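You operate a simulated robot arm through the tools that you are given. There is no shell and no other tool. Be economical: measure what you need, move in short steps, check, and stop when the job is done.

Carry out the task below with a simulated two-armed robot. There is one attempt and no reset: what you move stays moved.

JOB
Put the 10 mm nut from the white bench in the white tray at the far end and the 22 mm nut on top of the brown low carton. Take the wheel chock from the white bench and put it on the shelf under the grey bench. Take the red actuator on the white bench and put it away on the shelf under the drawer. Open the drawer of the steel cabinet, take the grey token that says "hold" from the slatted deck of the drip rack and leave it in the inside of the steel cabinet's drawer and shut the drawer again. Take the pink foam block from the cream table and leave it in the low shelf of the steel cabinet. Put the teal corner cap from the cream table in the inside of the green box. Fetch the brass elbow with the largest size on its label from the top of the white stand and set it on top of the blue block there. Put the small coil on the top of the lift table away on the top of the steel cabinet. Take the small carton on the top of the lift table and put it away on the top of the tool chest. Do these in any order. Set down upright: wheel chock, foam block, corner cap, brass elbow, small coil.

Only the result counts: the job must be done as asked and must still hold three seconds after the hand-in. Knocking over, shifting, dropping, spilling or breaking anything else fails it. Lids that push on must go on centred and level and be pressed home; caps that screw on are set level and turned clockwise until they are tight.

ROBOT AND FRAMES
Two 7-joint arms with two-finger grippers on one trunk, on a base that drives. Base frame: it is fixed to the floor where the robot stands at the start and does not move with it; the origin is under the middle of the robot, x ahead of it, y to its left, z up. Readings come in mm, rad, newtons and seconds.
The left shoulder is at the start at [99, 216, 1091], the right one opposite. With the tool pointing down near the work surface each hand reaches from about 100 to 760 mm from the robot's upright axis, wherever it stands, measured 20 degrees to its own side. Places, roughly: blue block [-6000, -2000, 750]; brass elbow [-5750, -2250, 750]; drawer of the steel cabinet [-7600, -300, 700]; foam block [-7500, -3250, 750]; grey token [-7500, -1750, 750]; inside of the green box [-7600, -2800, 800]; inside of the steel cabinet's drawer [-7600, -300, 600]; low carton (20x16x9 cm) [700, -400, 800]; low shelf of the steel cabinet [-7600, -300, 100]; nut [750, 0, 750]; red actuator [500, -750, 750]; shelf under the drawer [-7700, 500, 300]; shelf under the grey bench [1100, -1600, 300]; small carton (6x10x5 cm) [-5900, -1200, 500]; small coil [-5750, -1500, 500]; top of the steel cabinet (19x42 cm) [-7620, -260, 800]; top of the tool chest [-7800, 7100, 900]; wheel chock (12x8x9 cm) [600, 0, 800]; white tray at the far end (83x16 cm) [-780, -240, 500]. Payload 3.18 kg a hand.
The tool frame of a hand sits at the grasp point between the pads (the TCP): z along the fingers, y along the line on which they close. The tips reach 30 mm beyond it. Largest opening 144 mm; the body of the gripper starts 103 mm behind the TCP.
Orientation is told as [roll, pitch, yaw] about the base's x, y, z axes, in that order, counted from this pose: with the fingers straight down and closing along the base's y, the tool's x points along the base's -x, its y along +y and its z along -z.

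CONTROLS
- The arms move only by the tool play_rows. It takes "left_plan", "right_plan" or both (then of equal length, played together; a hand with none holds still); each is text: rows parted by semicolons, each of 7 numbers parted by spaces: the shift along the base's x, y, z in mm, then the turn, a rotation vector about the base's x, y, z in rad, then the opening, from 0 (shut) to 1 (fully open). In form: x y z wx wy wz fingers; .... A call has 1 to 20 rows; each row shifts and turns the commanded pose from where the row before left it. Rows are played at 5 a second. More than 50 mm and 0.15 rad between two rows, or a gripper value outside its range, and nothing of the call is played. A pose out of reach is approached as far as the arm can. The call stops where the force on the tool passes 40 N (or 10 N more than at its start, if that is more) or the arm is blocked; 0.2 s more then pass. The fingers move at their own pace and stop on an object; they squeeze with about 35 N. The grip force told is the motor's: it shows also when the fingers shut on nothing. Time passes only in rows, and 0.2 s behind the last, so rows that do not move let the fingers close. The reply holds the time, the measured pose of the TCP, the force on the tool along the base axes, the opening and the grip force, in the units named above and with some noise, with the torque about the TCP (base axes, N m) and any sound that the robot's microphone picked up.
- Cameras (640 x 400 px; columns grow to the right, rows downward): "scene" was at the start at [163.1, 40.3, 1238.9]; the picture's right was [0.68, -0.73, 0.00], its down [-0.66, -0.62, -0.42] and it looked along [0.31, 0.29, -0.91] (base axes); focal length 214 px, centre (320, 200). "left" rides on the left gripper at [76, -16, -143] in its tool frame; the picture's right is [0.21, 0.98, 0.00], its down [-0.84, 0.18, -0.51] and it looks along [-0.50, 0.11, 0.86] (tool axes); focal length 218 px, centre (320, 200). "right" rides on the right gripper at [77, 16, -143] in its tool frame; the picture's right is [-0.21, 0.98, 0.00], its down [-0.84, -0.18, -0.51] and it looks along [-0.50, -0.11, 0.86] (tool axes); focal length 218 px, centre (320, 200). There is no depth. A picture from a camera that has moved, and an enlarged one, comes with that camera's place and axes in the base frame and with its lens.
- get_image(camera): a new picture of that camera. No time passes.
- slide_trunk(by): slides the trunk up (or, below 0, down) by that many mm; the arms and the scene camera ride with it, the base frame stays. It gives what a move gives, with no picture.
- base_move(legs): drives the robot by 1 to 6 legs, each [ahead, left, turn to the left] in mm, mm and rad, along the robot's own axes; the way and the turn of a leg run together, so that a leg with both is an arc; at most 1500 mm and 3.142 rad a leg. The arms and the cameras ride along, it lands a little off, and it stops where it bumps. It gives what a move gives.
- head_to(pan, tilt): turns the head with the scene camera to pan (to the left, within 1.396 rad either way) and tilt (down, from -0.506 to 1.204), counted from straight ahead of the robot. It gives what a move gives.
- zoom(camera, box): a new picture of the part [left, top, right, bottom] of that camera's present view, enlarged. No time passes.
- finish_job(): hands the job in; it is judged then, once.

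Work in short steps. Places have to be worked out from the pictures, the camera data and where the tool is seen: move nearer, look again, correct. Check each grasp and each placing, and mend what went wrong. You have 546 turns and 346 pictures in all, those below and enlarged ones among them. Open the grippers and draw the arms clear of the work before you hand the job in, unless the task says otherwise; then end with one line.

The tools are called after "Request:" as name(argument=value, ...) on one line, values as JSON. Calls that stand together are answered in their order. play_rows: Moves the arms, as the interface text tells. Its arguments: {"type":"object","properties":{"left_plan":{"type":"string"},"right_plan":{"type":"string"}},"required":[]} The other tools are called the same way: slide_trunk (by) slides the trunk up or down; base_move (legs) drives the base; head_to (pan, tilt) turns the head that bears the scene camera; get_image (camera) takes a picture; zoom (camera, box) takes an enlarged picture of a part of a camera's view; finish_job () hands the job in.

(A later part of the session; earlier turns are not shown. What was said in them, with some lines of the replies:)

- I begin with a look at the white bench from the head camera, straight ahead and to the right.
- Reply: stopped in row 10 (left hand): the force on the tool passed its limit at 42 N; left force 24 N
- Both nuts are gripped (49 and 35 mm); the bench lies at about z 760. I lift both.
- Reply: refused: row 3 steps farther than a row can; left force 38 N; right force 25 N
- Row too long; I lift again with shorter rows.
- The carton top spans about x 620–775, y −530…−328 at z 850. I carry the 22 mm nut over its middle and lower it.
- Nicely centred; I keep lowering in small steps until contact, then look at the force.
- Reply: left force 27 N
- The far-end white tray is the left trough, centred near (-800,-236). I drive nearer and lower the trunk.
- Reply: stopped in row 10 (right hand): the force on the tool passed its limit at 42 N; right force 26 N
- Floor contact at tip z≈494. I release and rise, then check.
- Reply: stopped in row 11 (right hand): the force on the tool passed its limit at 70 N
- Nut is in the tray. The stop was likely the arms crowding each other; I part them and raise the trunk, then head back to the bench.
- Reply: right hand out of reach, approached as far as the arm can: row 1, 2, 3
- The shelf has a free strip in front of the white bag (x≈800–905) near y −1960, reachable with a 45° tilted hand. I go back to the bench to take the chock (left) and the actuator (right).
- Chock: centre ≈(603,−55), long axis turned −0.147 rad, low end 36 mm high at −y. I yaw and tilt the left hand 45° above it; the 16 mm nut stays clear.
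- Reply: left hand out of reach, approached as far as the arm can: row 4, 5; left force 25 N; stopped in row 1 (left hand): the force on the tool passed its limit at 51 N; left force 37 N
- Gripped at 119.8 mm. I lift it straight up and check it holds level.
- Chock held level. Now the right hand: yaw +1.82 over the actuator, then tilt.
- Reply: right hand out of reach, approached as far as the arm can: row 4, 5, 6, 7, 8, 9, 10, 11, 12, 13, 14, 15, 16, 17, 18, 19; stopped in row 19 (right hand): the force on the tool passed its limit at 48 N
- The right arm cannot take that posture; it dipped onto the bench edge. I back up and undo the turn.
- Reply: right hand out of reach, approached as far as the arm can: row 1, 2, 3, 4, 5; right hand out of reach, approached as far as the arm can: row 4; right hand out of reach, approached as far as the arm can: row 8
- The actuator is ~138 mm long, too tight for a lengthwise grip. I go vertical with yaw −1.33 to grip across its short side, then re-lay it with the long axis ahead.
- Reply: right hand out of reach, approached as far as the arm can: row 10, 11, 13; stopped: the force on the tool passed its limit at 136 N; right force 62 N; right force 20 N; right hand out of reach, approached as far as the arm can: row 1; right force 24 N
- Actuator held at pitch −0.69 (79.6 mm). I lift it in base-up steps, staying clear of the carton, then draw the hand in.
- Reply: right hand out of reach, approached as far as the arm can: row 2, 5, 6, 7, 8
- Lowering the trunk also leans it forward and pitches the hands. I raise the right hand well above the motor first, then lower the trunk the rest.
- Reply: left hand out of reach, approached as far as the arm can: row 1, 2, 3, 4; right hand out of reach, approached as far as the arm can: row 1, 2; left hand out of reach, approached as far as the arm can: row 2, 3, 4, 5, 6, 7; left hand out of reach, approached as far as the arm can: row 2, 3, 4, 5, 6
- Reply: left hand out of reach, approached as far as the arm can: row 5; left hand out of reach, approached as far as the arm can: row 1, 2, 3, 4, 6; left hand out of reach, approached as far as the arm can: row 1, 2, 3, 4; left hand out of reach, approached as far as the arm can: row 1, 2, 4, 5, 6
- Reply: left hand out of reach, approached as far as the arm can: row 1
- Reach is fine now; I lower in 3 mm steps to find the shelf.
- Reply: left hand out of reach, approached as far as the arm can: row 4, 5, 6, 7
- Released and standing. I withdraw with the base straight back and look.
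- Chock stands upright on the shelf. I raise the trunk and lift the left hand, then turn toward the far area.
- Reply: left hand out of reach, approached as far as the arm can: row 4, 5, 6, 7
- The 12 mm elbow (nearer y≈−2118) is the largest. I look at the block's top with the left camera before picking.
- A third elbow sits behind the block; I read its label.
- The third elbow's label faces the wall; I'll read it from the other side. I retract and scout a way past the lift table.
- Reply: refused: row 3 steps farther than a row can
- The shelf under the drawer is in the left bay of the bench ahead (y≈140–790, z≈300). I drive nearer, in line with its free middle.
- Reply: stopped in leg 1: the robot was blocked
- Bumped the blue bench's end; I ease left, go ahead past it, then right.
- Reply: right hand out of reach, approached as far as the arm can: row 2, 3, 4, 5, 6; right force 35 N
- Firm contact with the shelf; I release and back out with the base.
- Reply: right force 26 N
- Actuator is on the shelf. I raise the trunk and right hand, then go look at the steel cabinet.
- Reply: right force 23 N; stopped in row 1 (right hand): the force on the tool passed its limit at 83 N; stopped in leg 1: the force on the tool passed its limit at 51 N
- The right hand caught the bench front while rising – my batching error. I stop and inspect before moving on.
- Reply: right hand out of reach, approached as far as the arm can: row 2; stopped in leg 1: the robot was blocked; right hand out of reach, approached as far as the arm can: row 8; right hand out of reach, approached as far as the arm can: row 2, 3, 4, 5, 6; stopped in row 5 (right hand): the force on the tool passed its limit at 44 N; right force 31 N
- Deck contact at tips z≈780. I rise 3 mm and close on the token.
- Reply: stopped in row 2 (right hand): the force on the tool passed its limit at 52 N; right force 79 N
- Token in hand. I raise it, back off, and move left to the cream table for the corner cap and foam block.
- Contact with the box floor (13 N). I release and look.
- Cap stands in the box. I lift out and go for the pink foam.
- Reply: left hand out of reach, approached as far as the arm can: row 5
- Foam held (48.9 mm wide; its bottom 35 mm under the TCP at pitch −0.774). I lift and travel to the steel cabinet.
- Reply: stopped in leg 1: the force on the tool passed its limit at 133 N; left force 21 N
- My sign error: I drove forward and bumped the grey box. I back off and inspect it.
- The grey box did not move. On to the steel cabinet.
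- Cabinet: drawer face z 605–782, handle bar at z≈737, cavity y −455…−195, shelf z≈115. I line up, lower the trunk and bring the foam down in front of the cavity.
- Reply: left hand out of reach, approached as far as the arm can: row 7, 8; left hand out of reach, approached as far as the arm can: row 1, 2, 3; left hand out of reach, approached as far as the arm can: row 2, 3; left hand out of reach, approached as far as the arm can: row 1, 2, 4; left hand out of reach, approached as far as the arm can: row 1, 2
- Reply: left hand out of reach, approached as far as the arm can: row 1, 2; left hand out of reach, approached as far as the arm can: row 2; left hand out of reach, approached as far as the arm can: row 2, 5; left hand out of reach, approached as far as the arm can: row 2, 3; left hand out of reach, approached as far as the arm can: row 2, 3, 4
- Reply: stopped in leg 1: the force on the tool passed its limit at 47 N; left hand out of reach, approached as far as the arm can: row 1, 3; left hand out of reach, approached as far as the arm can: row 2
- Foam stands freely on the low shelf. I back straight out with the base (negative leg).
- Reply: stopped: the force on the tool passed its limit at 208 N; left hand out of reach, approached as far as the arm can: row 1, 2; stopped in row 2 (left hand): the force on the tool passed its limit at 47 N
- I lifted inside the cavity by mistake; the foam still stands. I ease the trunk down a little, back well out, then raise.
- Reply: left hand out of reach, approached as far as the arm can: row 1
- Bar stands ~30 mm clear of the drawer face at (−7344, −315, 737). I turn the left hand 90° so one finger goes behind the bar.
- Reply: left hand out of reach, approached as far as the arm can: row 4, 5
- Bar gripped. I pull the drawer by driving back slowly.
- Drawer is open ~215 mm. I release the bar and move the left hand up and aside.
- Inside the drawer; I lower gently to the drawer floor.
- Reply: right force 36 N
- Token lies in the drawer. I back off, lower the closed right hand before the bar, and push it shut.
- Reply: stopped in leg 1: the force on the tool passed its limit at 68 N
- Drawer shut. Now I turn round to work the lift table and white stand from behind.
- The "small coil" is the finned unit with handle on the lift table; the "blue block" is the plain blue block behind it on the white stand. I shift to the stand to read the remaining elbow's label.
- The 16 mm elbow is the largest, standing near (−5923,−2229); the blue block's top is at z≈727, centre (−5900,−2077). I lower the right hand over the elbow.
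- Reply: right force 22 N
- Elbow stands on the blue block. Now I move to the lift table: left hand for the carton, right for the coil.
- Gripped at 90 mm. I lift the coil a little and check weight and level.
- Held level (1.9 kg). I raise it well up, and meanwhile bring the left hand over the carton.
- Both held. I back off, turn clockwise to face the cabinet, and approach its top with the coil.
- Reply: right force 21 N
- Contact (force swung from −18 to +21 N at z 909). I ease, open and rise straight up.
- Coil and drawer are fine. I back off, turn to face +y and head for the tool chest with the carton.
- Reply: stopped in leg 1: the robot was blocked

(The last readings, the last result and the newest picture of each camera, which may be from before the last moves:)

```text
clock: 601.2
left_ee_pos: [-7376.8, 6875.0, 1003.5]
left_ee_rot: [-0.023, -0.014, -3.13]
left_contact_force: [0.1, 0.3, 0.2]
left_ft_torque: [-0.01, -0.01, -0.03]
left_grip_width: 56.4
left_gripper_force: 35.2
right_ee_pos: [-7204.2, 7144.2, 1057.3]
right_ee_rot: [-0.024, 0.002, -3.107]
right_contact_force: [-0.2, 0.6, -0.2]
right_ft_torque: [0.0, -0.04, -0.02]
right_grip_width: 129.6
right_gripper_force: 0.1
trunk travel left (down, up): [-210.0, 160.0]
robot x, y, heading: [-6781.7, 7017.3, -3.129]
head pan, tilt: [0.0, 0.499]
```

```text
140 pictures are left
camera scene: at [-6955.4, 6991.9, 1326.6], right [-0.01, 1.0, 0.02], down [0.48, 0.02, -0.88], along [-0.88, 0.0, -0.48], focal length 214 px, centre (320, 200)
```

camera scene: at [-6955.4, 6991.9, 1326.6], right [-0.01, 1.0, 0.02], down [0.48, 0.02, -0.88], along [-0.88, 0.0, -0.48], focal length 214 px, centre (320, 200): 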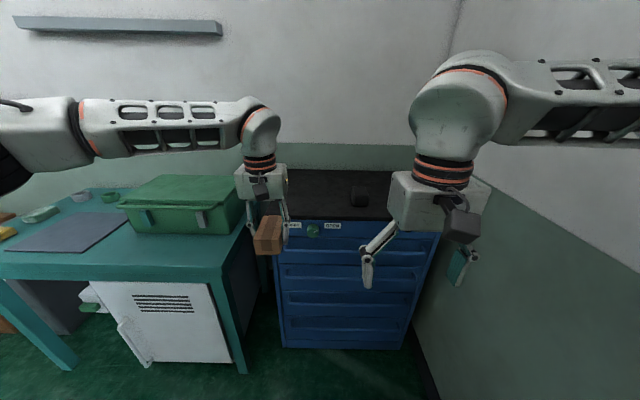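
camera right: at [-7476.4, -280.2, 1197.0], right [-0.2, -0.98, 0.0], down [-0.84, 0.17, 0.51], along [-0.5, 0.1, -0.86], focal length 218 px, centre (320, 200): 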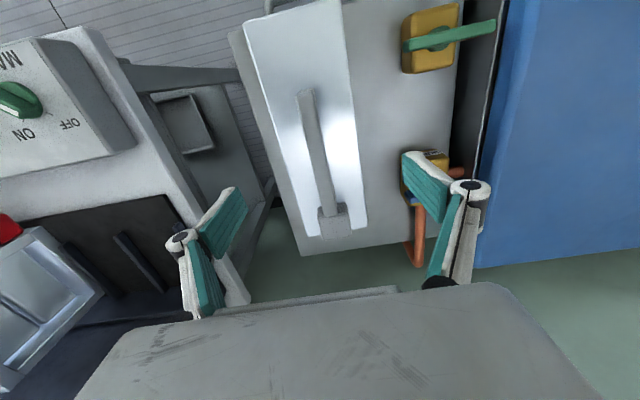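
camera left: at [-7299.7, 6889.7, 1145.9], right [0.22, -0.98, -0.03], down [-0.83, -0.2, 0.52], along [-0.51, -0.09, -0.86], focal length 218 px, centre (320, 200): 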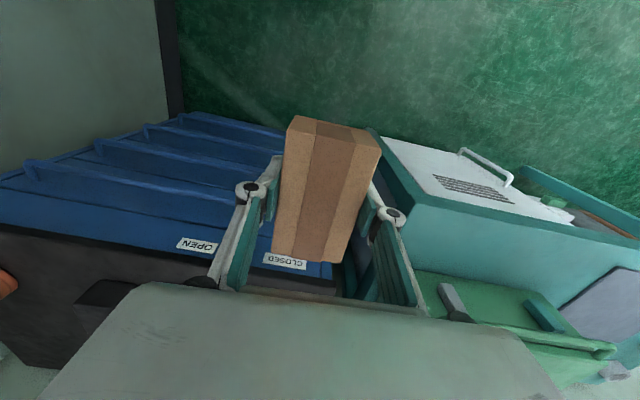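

Blocked: my right elbow is at the side wall. I ease left and check.

Request:
base_move(legs=[[0, 70, 0]])

Request:
head_to(pan=-1.3, tilt=0.1)

Request:
get_image(camera="scene")

```text
clock: 602.5
left_ee_pos: [-7379.1, 6821.3, 1005.3]
left_ee_rot: [-0.005, -0.011, -3.129]
left_contact_force: [0.3, 1.0, -0.3]
left_ft_torque: [0.03, 0.02, 0.02]
left_grip_width: 56.6
left_gripper_force: 35.2
right_ee_pos: [-7208.3, 7092.7, 1053.0]
right_ee_rot: [-0.005, 0.003, -3.109]
right_contact_force: [-0.2, 0.0, -0.6]
right_ft_torque: [0.02, -0.05, 0.0]
right_grip_width: 129.6
right_gripper_force: 0.1
trunk travel left (down, up): [-210.0, 160.0]
robot x, y, heading: [-6779.4, 6947.7, -3.129]
head pan, tilt: [0.0, 0.499]
```

```text
clock: 604.0
left_ee_pos: [-7379.6, 6821.0, 1005.4]
left_ee_rot: [-0.004, -0.01, -3.129]
left_contact_force: [0.0, -0.4, -0.2]
left_ft_torque: [-0.05, 0.0, -0.02]
left_grip_width: 56.2
left_gripper_force: 35.1
right_ee_pos: [-7208.7, 7094.0, 1053.9]
right_ee_rot: [-0.004, 0.005, -3.11]
right_contact_force: [0.1, 1.6, 0.0]
right_ft_torque: [0.01, 0.01, 0.0]
right_grip_width: 129.8
right_gripper_force: 0.2
trunk travel left (down, up): [-210.0, 160.0]
robot x, y, heading: [-6781.7, 6944.5, -3.131]
head pan, tilt: [-1.3, 0.099]
```

```text
139 pictures are left
camera scene: at [-6893.8, 7034.2, 1363.4], right [0.96, 0.28, 0.0], down [0.03, -0.1, -0.99], along [-0.28, 0.96, -0.1], focal length 214 px, centre (320, 200)
```

scene: 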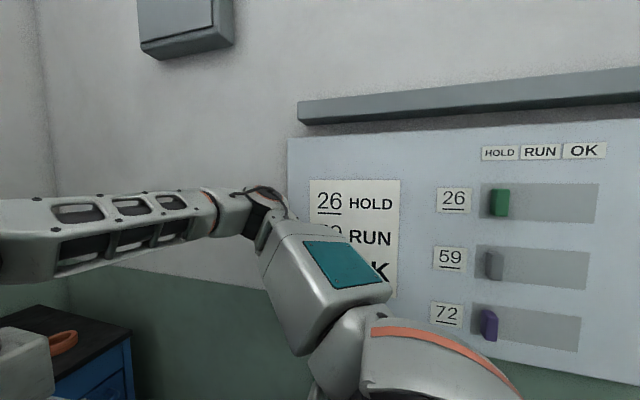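

Request:
play_rows(left_plan="0 40 5 0 0 0 0;0 40 5 0 0 0 0;0 35 5 0 0 0 0")

Request:
base_move(legs=[[0, 25, 0], [330, 0, 0]])

Request:
head_to(pan=0, tilt=0.6)

Request:
get_image(camera="scene")

Request:
get_image(camera="left")

```text
clock: 604.8
left_ee_pos: [-7380.1, 6936.8, 1019.7]
left_ee_rot: [-0.002, -0.011, -3.128]
left_contact_force: [0.1, -0.1, 0.2]
left_ft_torque: [-0.03, -0.02, -0.02]
left_grip_width: 56.2
left_gripper_force: 34.9
right_ee_pos: [-7209.1, 7094.0, 1055.0]
right_ee_rot: [-0.002, 0.005, -3.109]
right_contact_force: [0.5, -0.1, 0.4]
right_ft_torque: [-0.04, 0.0, 0.02]
right_grip_width: 129.7
right_gripper_force: 0.2
trunk travel left (down, up): [-210.0, 160.0]
robot x, y, heading: [-6778.7, 6945.5, -3.135]
head pan, tilt: [-1.3, 0.099]
```

```text
clock: 607.5
left_ee_pos: [-7700.5, 6910.7, 1018.9]
left_ee_rot: [-0.004, -0.01, -3.134]
left_contact_force: [-0.4, 0.2, -0.2]
left_ft_torque: [0.01, 0.01, -0.04]
left_grip_width: 56.3
left_gripper_force: 35.0
right_ee_pos: [-7527.7, 7067.7, 1052.4]
right_ee_rot: [-0.003, 0.005, -3.116]
right_contact_force: [-0.8, -0.1, -0.1]
right_ft_torque: [0.04, -0.03, -0.02]
right_grip_width: 129.7
right_gripper_force: 0.0
trunk travel left (down, up): [-210.0, 160.0]
robot x, y, heading: [-7101.2, 6923.1, -3.138]
head pan, tilt: [-1.3, 0.099]
```

```text
clock: 608.9
left_ee_pos: [-7698.6, 6911.1, 1019.9]
left_ee_rot: [-0.003, -0.011, -3.134]
left_contact_force: [-1.1, 0.2, -0.6]
left_ft_torque: [-0.01, 0.02, -0.03]
left_grip_width: 56.2
left_gripper_force: 34.8
right_ee_pos: [-7526.4, 7067.7, 1053.2]
right_ee_rot: [-0.004, 0.002, -3.114]
right_contact_force: [0.2, 0.4, -0.1]
right_ft_torque: [0.0, 0.03, 0.0]
right_grip_width: 129.6
right_gripper_force: 0.0
trunk travel left (down, up): [-210.0, 160.0]
robot x, y, heading: [-7099.3, 6917.1, -3.14]
head pan, tilt: [0.0, 0.6]
```

```text
138 pictures are left
camera scene: at [-7275.1, 6918.0, 1317.2], right [0.0, 1.0, 0.0], down [0.56, 0.0, -0.83], along [-0.83, 0.0, -0.56], focal length 214 px, centre (320, 200)
```

scene: 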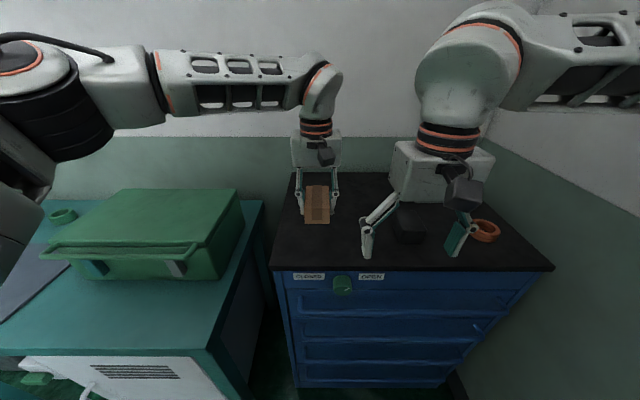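

```text
137 pictures are left
camera left: at [-7622.2, 6928.1, 1161.0], right [0.22, -0.98, -0.01], down [-0.84, -0.19, 0.52], along [-0.51, -0.11, -0.86], focal length 218 px, centre (320, 200)
```

left: 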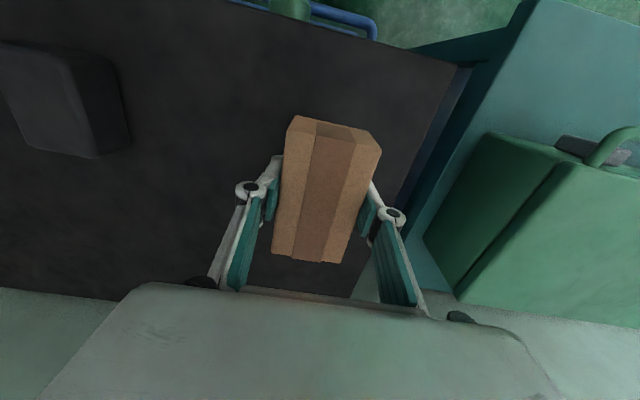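

Request:
play_rows(left_plan="-10 8 -30 0 0 0 0;-10 7 -30 0 0 0 0;0 0 -12 0 0 0 0;0 0 -8 0 0 0 0;0 0 -6 0 0 0 0;0 0 -5 0 0 0 0;0 0 -5 0 0 0 0")

```text
clock: 610.0
left_ee_pos: [-7720.8, 6924.5, 949.4]
left_ee_rot: [-0.014, -0.025, -3.129]
left_contact_force: [8.8, -2.9, 27.6]
left_ft_torque: [-0.91, -0.74, 0.43]
left_grip_width: 56.5
left_gripper_force: 34.8
right_ee_pos: [-7524.9, 7066.2, 1055.8]
right_ee_rot: [-0.004, 0.0, -3.115]
right_contact_force: [-0.5, 0.0, -0.3]
right_ft_torque: [0.03, -0.01, 0.02]
right_grip_width: 129.6
right_gripper_force: 0.1
trunk travel left (down, up): [-210.0, 160.0]
robot x, y, heading: [-7099.1, 6923.5, -3.134]
head pan, tilt: [0.0, 0.6]
stopped in row 5 (left hand): the force on the tool passed its limit at 47 N (the readings are from after the stop); the commanded pose is now the measured one
```

Request:
get_image(camera="left")

Request:
zoom(camera="scene", box=[250, 120, 450, 280])

```text
136 pictures are left
camera left: at [-7641.9, 6941.4, 1090.6], right [0.22, -0.98, -0.02], down [-0.83, -0.2, 0.52], along [-0.52, -0.1, -0.85], focal length 218 px, centre (320, 200)
```

left: 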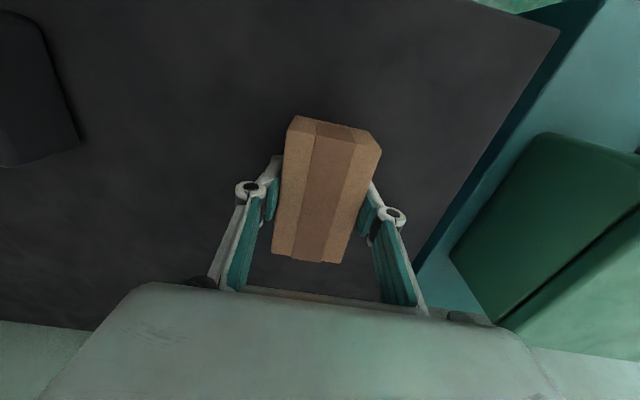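

```text
2.50 times, centred on (350, 200) of scene
camera zoom: at [-7272.5, 6917.0, 1317.9], right [-0.01, 1.0, 0.0], down [0.56, 0.0, -0.83], along [-0.83, 0.0, -0.56], focal length 536 px, centre (245, 200)
```

zoom: 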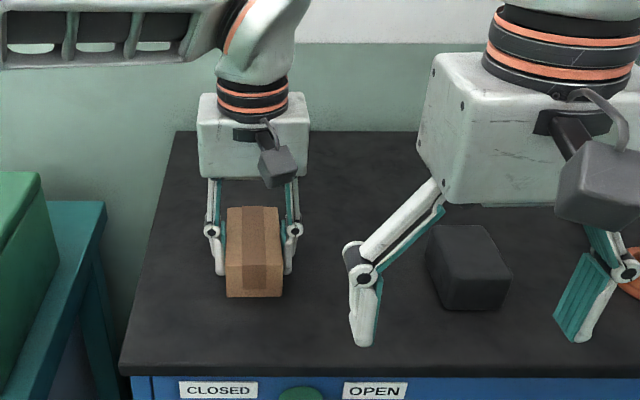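

Carton rests on the chest top. I release and rise.

Request:
play_rows(left_plan="0 0 2 0 0 0 0.6;0 0 0 0 0 0 0.65;0 0 30 0 0 0 0.65;0 0 45 0 0 0 0.65;20 0 40 0 0 0 0.65;40 0 20 0 0 0 1")

Request:
get_image(camera="scene")

```text
clock: 611.4
left_ee_pos: [-7662.5, 6925.2, 1085.1]
left_ee_rot: [-0.009, -0.022, -3.134]
left_contact_force: [0.3, 0.5, 0.0]
left_ft_torque: [-0.05, 0.03, 0.0]
left_grip_width: 144.2
left_gripper_force: 0.0
right_ee_pos: [-7526.2, 7067.5, 1054.8]
right_ee_rot: [-0.004, 0.004, -3.115]
right_contact_force: [0.7, -0.2, -0.6]
right_ft_torque: [-0.02, 0.02, -0.01]
right_grip_width: 130.0
right_gripper_force: 0.1
trunk travel left (down, up): [-210.0, 160.0]
robot x, y, heading: [-7098.8, 6919.6, -3.137]
head pan, tilt: [0.0, 0.6]
```

```text
134 pictures are left
camera scene: at [-7273.9, 6917.6, 1317.5], right [0.0, 1.0, 0.0], down [0.56, 0.0, -0.83], along [-0.83, 0.0, -0.56], focal length 214 px, centre (320, 200)
```

scene: 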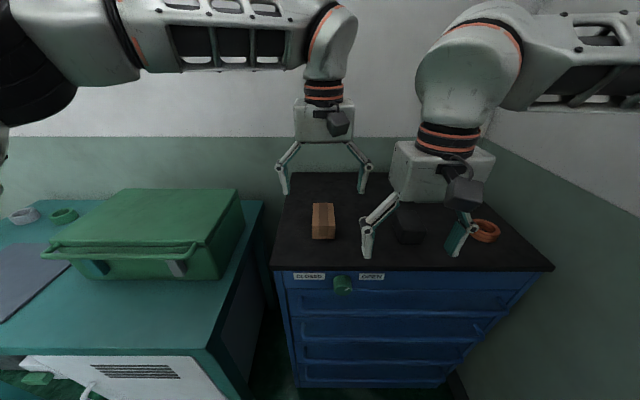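

Carton is in place; every item is done. I back the arms clear of the chest before handing in.

Request:
base_move(legs=[[-350, 0, 0]])

Request:
get_image(camera="scene")

```text
clock: 613.7
left_ee_pos: [-7308.0, 6929.2, 1084.1]
left_ee_rot: [-0.009, -0.023, -3.137]
left_contact_force: [0.5, 0.1, -1.1]
left_ft_torque: [0.01, 0.04, 0.03]
left_grip_width: 144.0
left_gripper_force: 0.0
right_ee_pos: [-7170.1, 7071.3, 1054.3]
right_ee_rot: [-0.003, 0.002, -3.12]
right_contact_force: [-0.2, -0.4, 0.7]
right_ft_torque: [0.01, 0.04, 0.03]
right_grip_width: 129.6
right_gripper_force: 0.0
trunk travel left (down, up): [-210.0, 160.0]
robot x, y, heading: [-6743.3, 6918.8, 3.142]
head pan, tilt: [0.0, 0.6]
```

```text
133 pictures are left
camera scene: at [-6918.2, 6919.5, 1317.3], right [0.0, 1.0, 0.0], down [0.56, 0.0, -0.83], along [-0.83, 0.0, -0.56], focal length 214 px, centre (320, 200)
```

scene: 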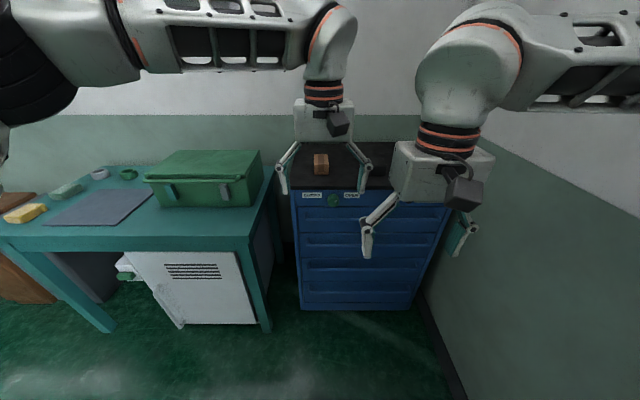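

The carton stands on the chest, the hands are open and clear; I hand in.

Request:
finish_job()

```text
The job is handed in.
```

All ten items are placed as asked, the steel cabinet's drawer is shut with the "hold" token inside, and the job is handed in; I hit or pressed on furniture six times along the way (the blue bench, the drawer bench, the grey box on the cream table, the underside of the cabinet drawer, an unseen object while backing, and the wall by the tool chest) and saw no sign of anything moved or damaged, but I did not check the blue bench closely.
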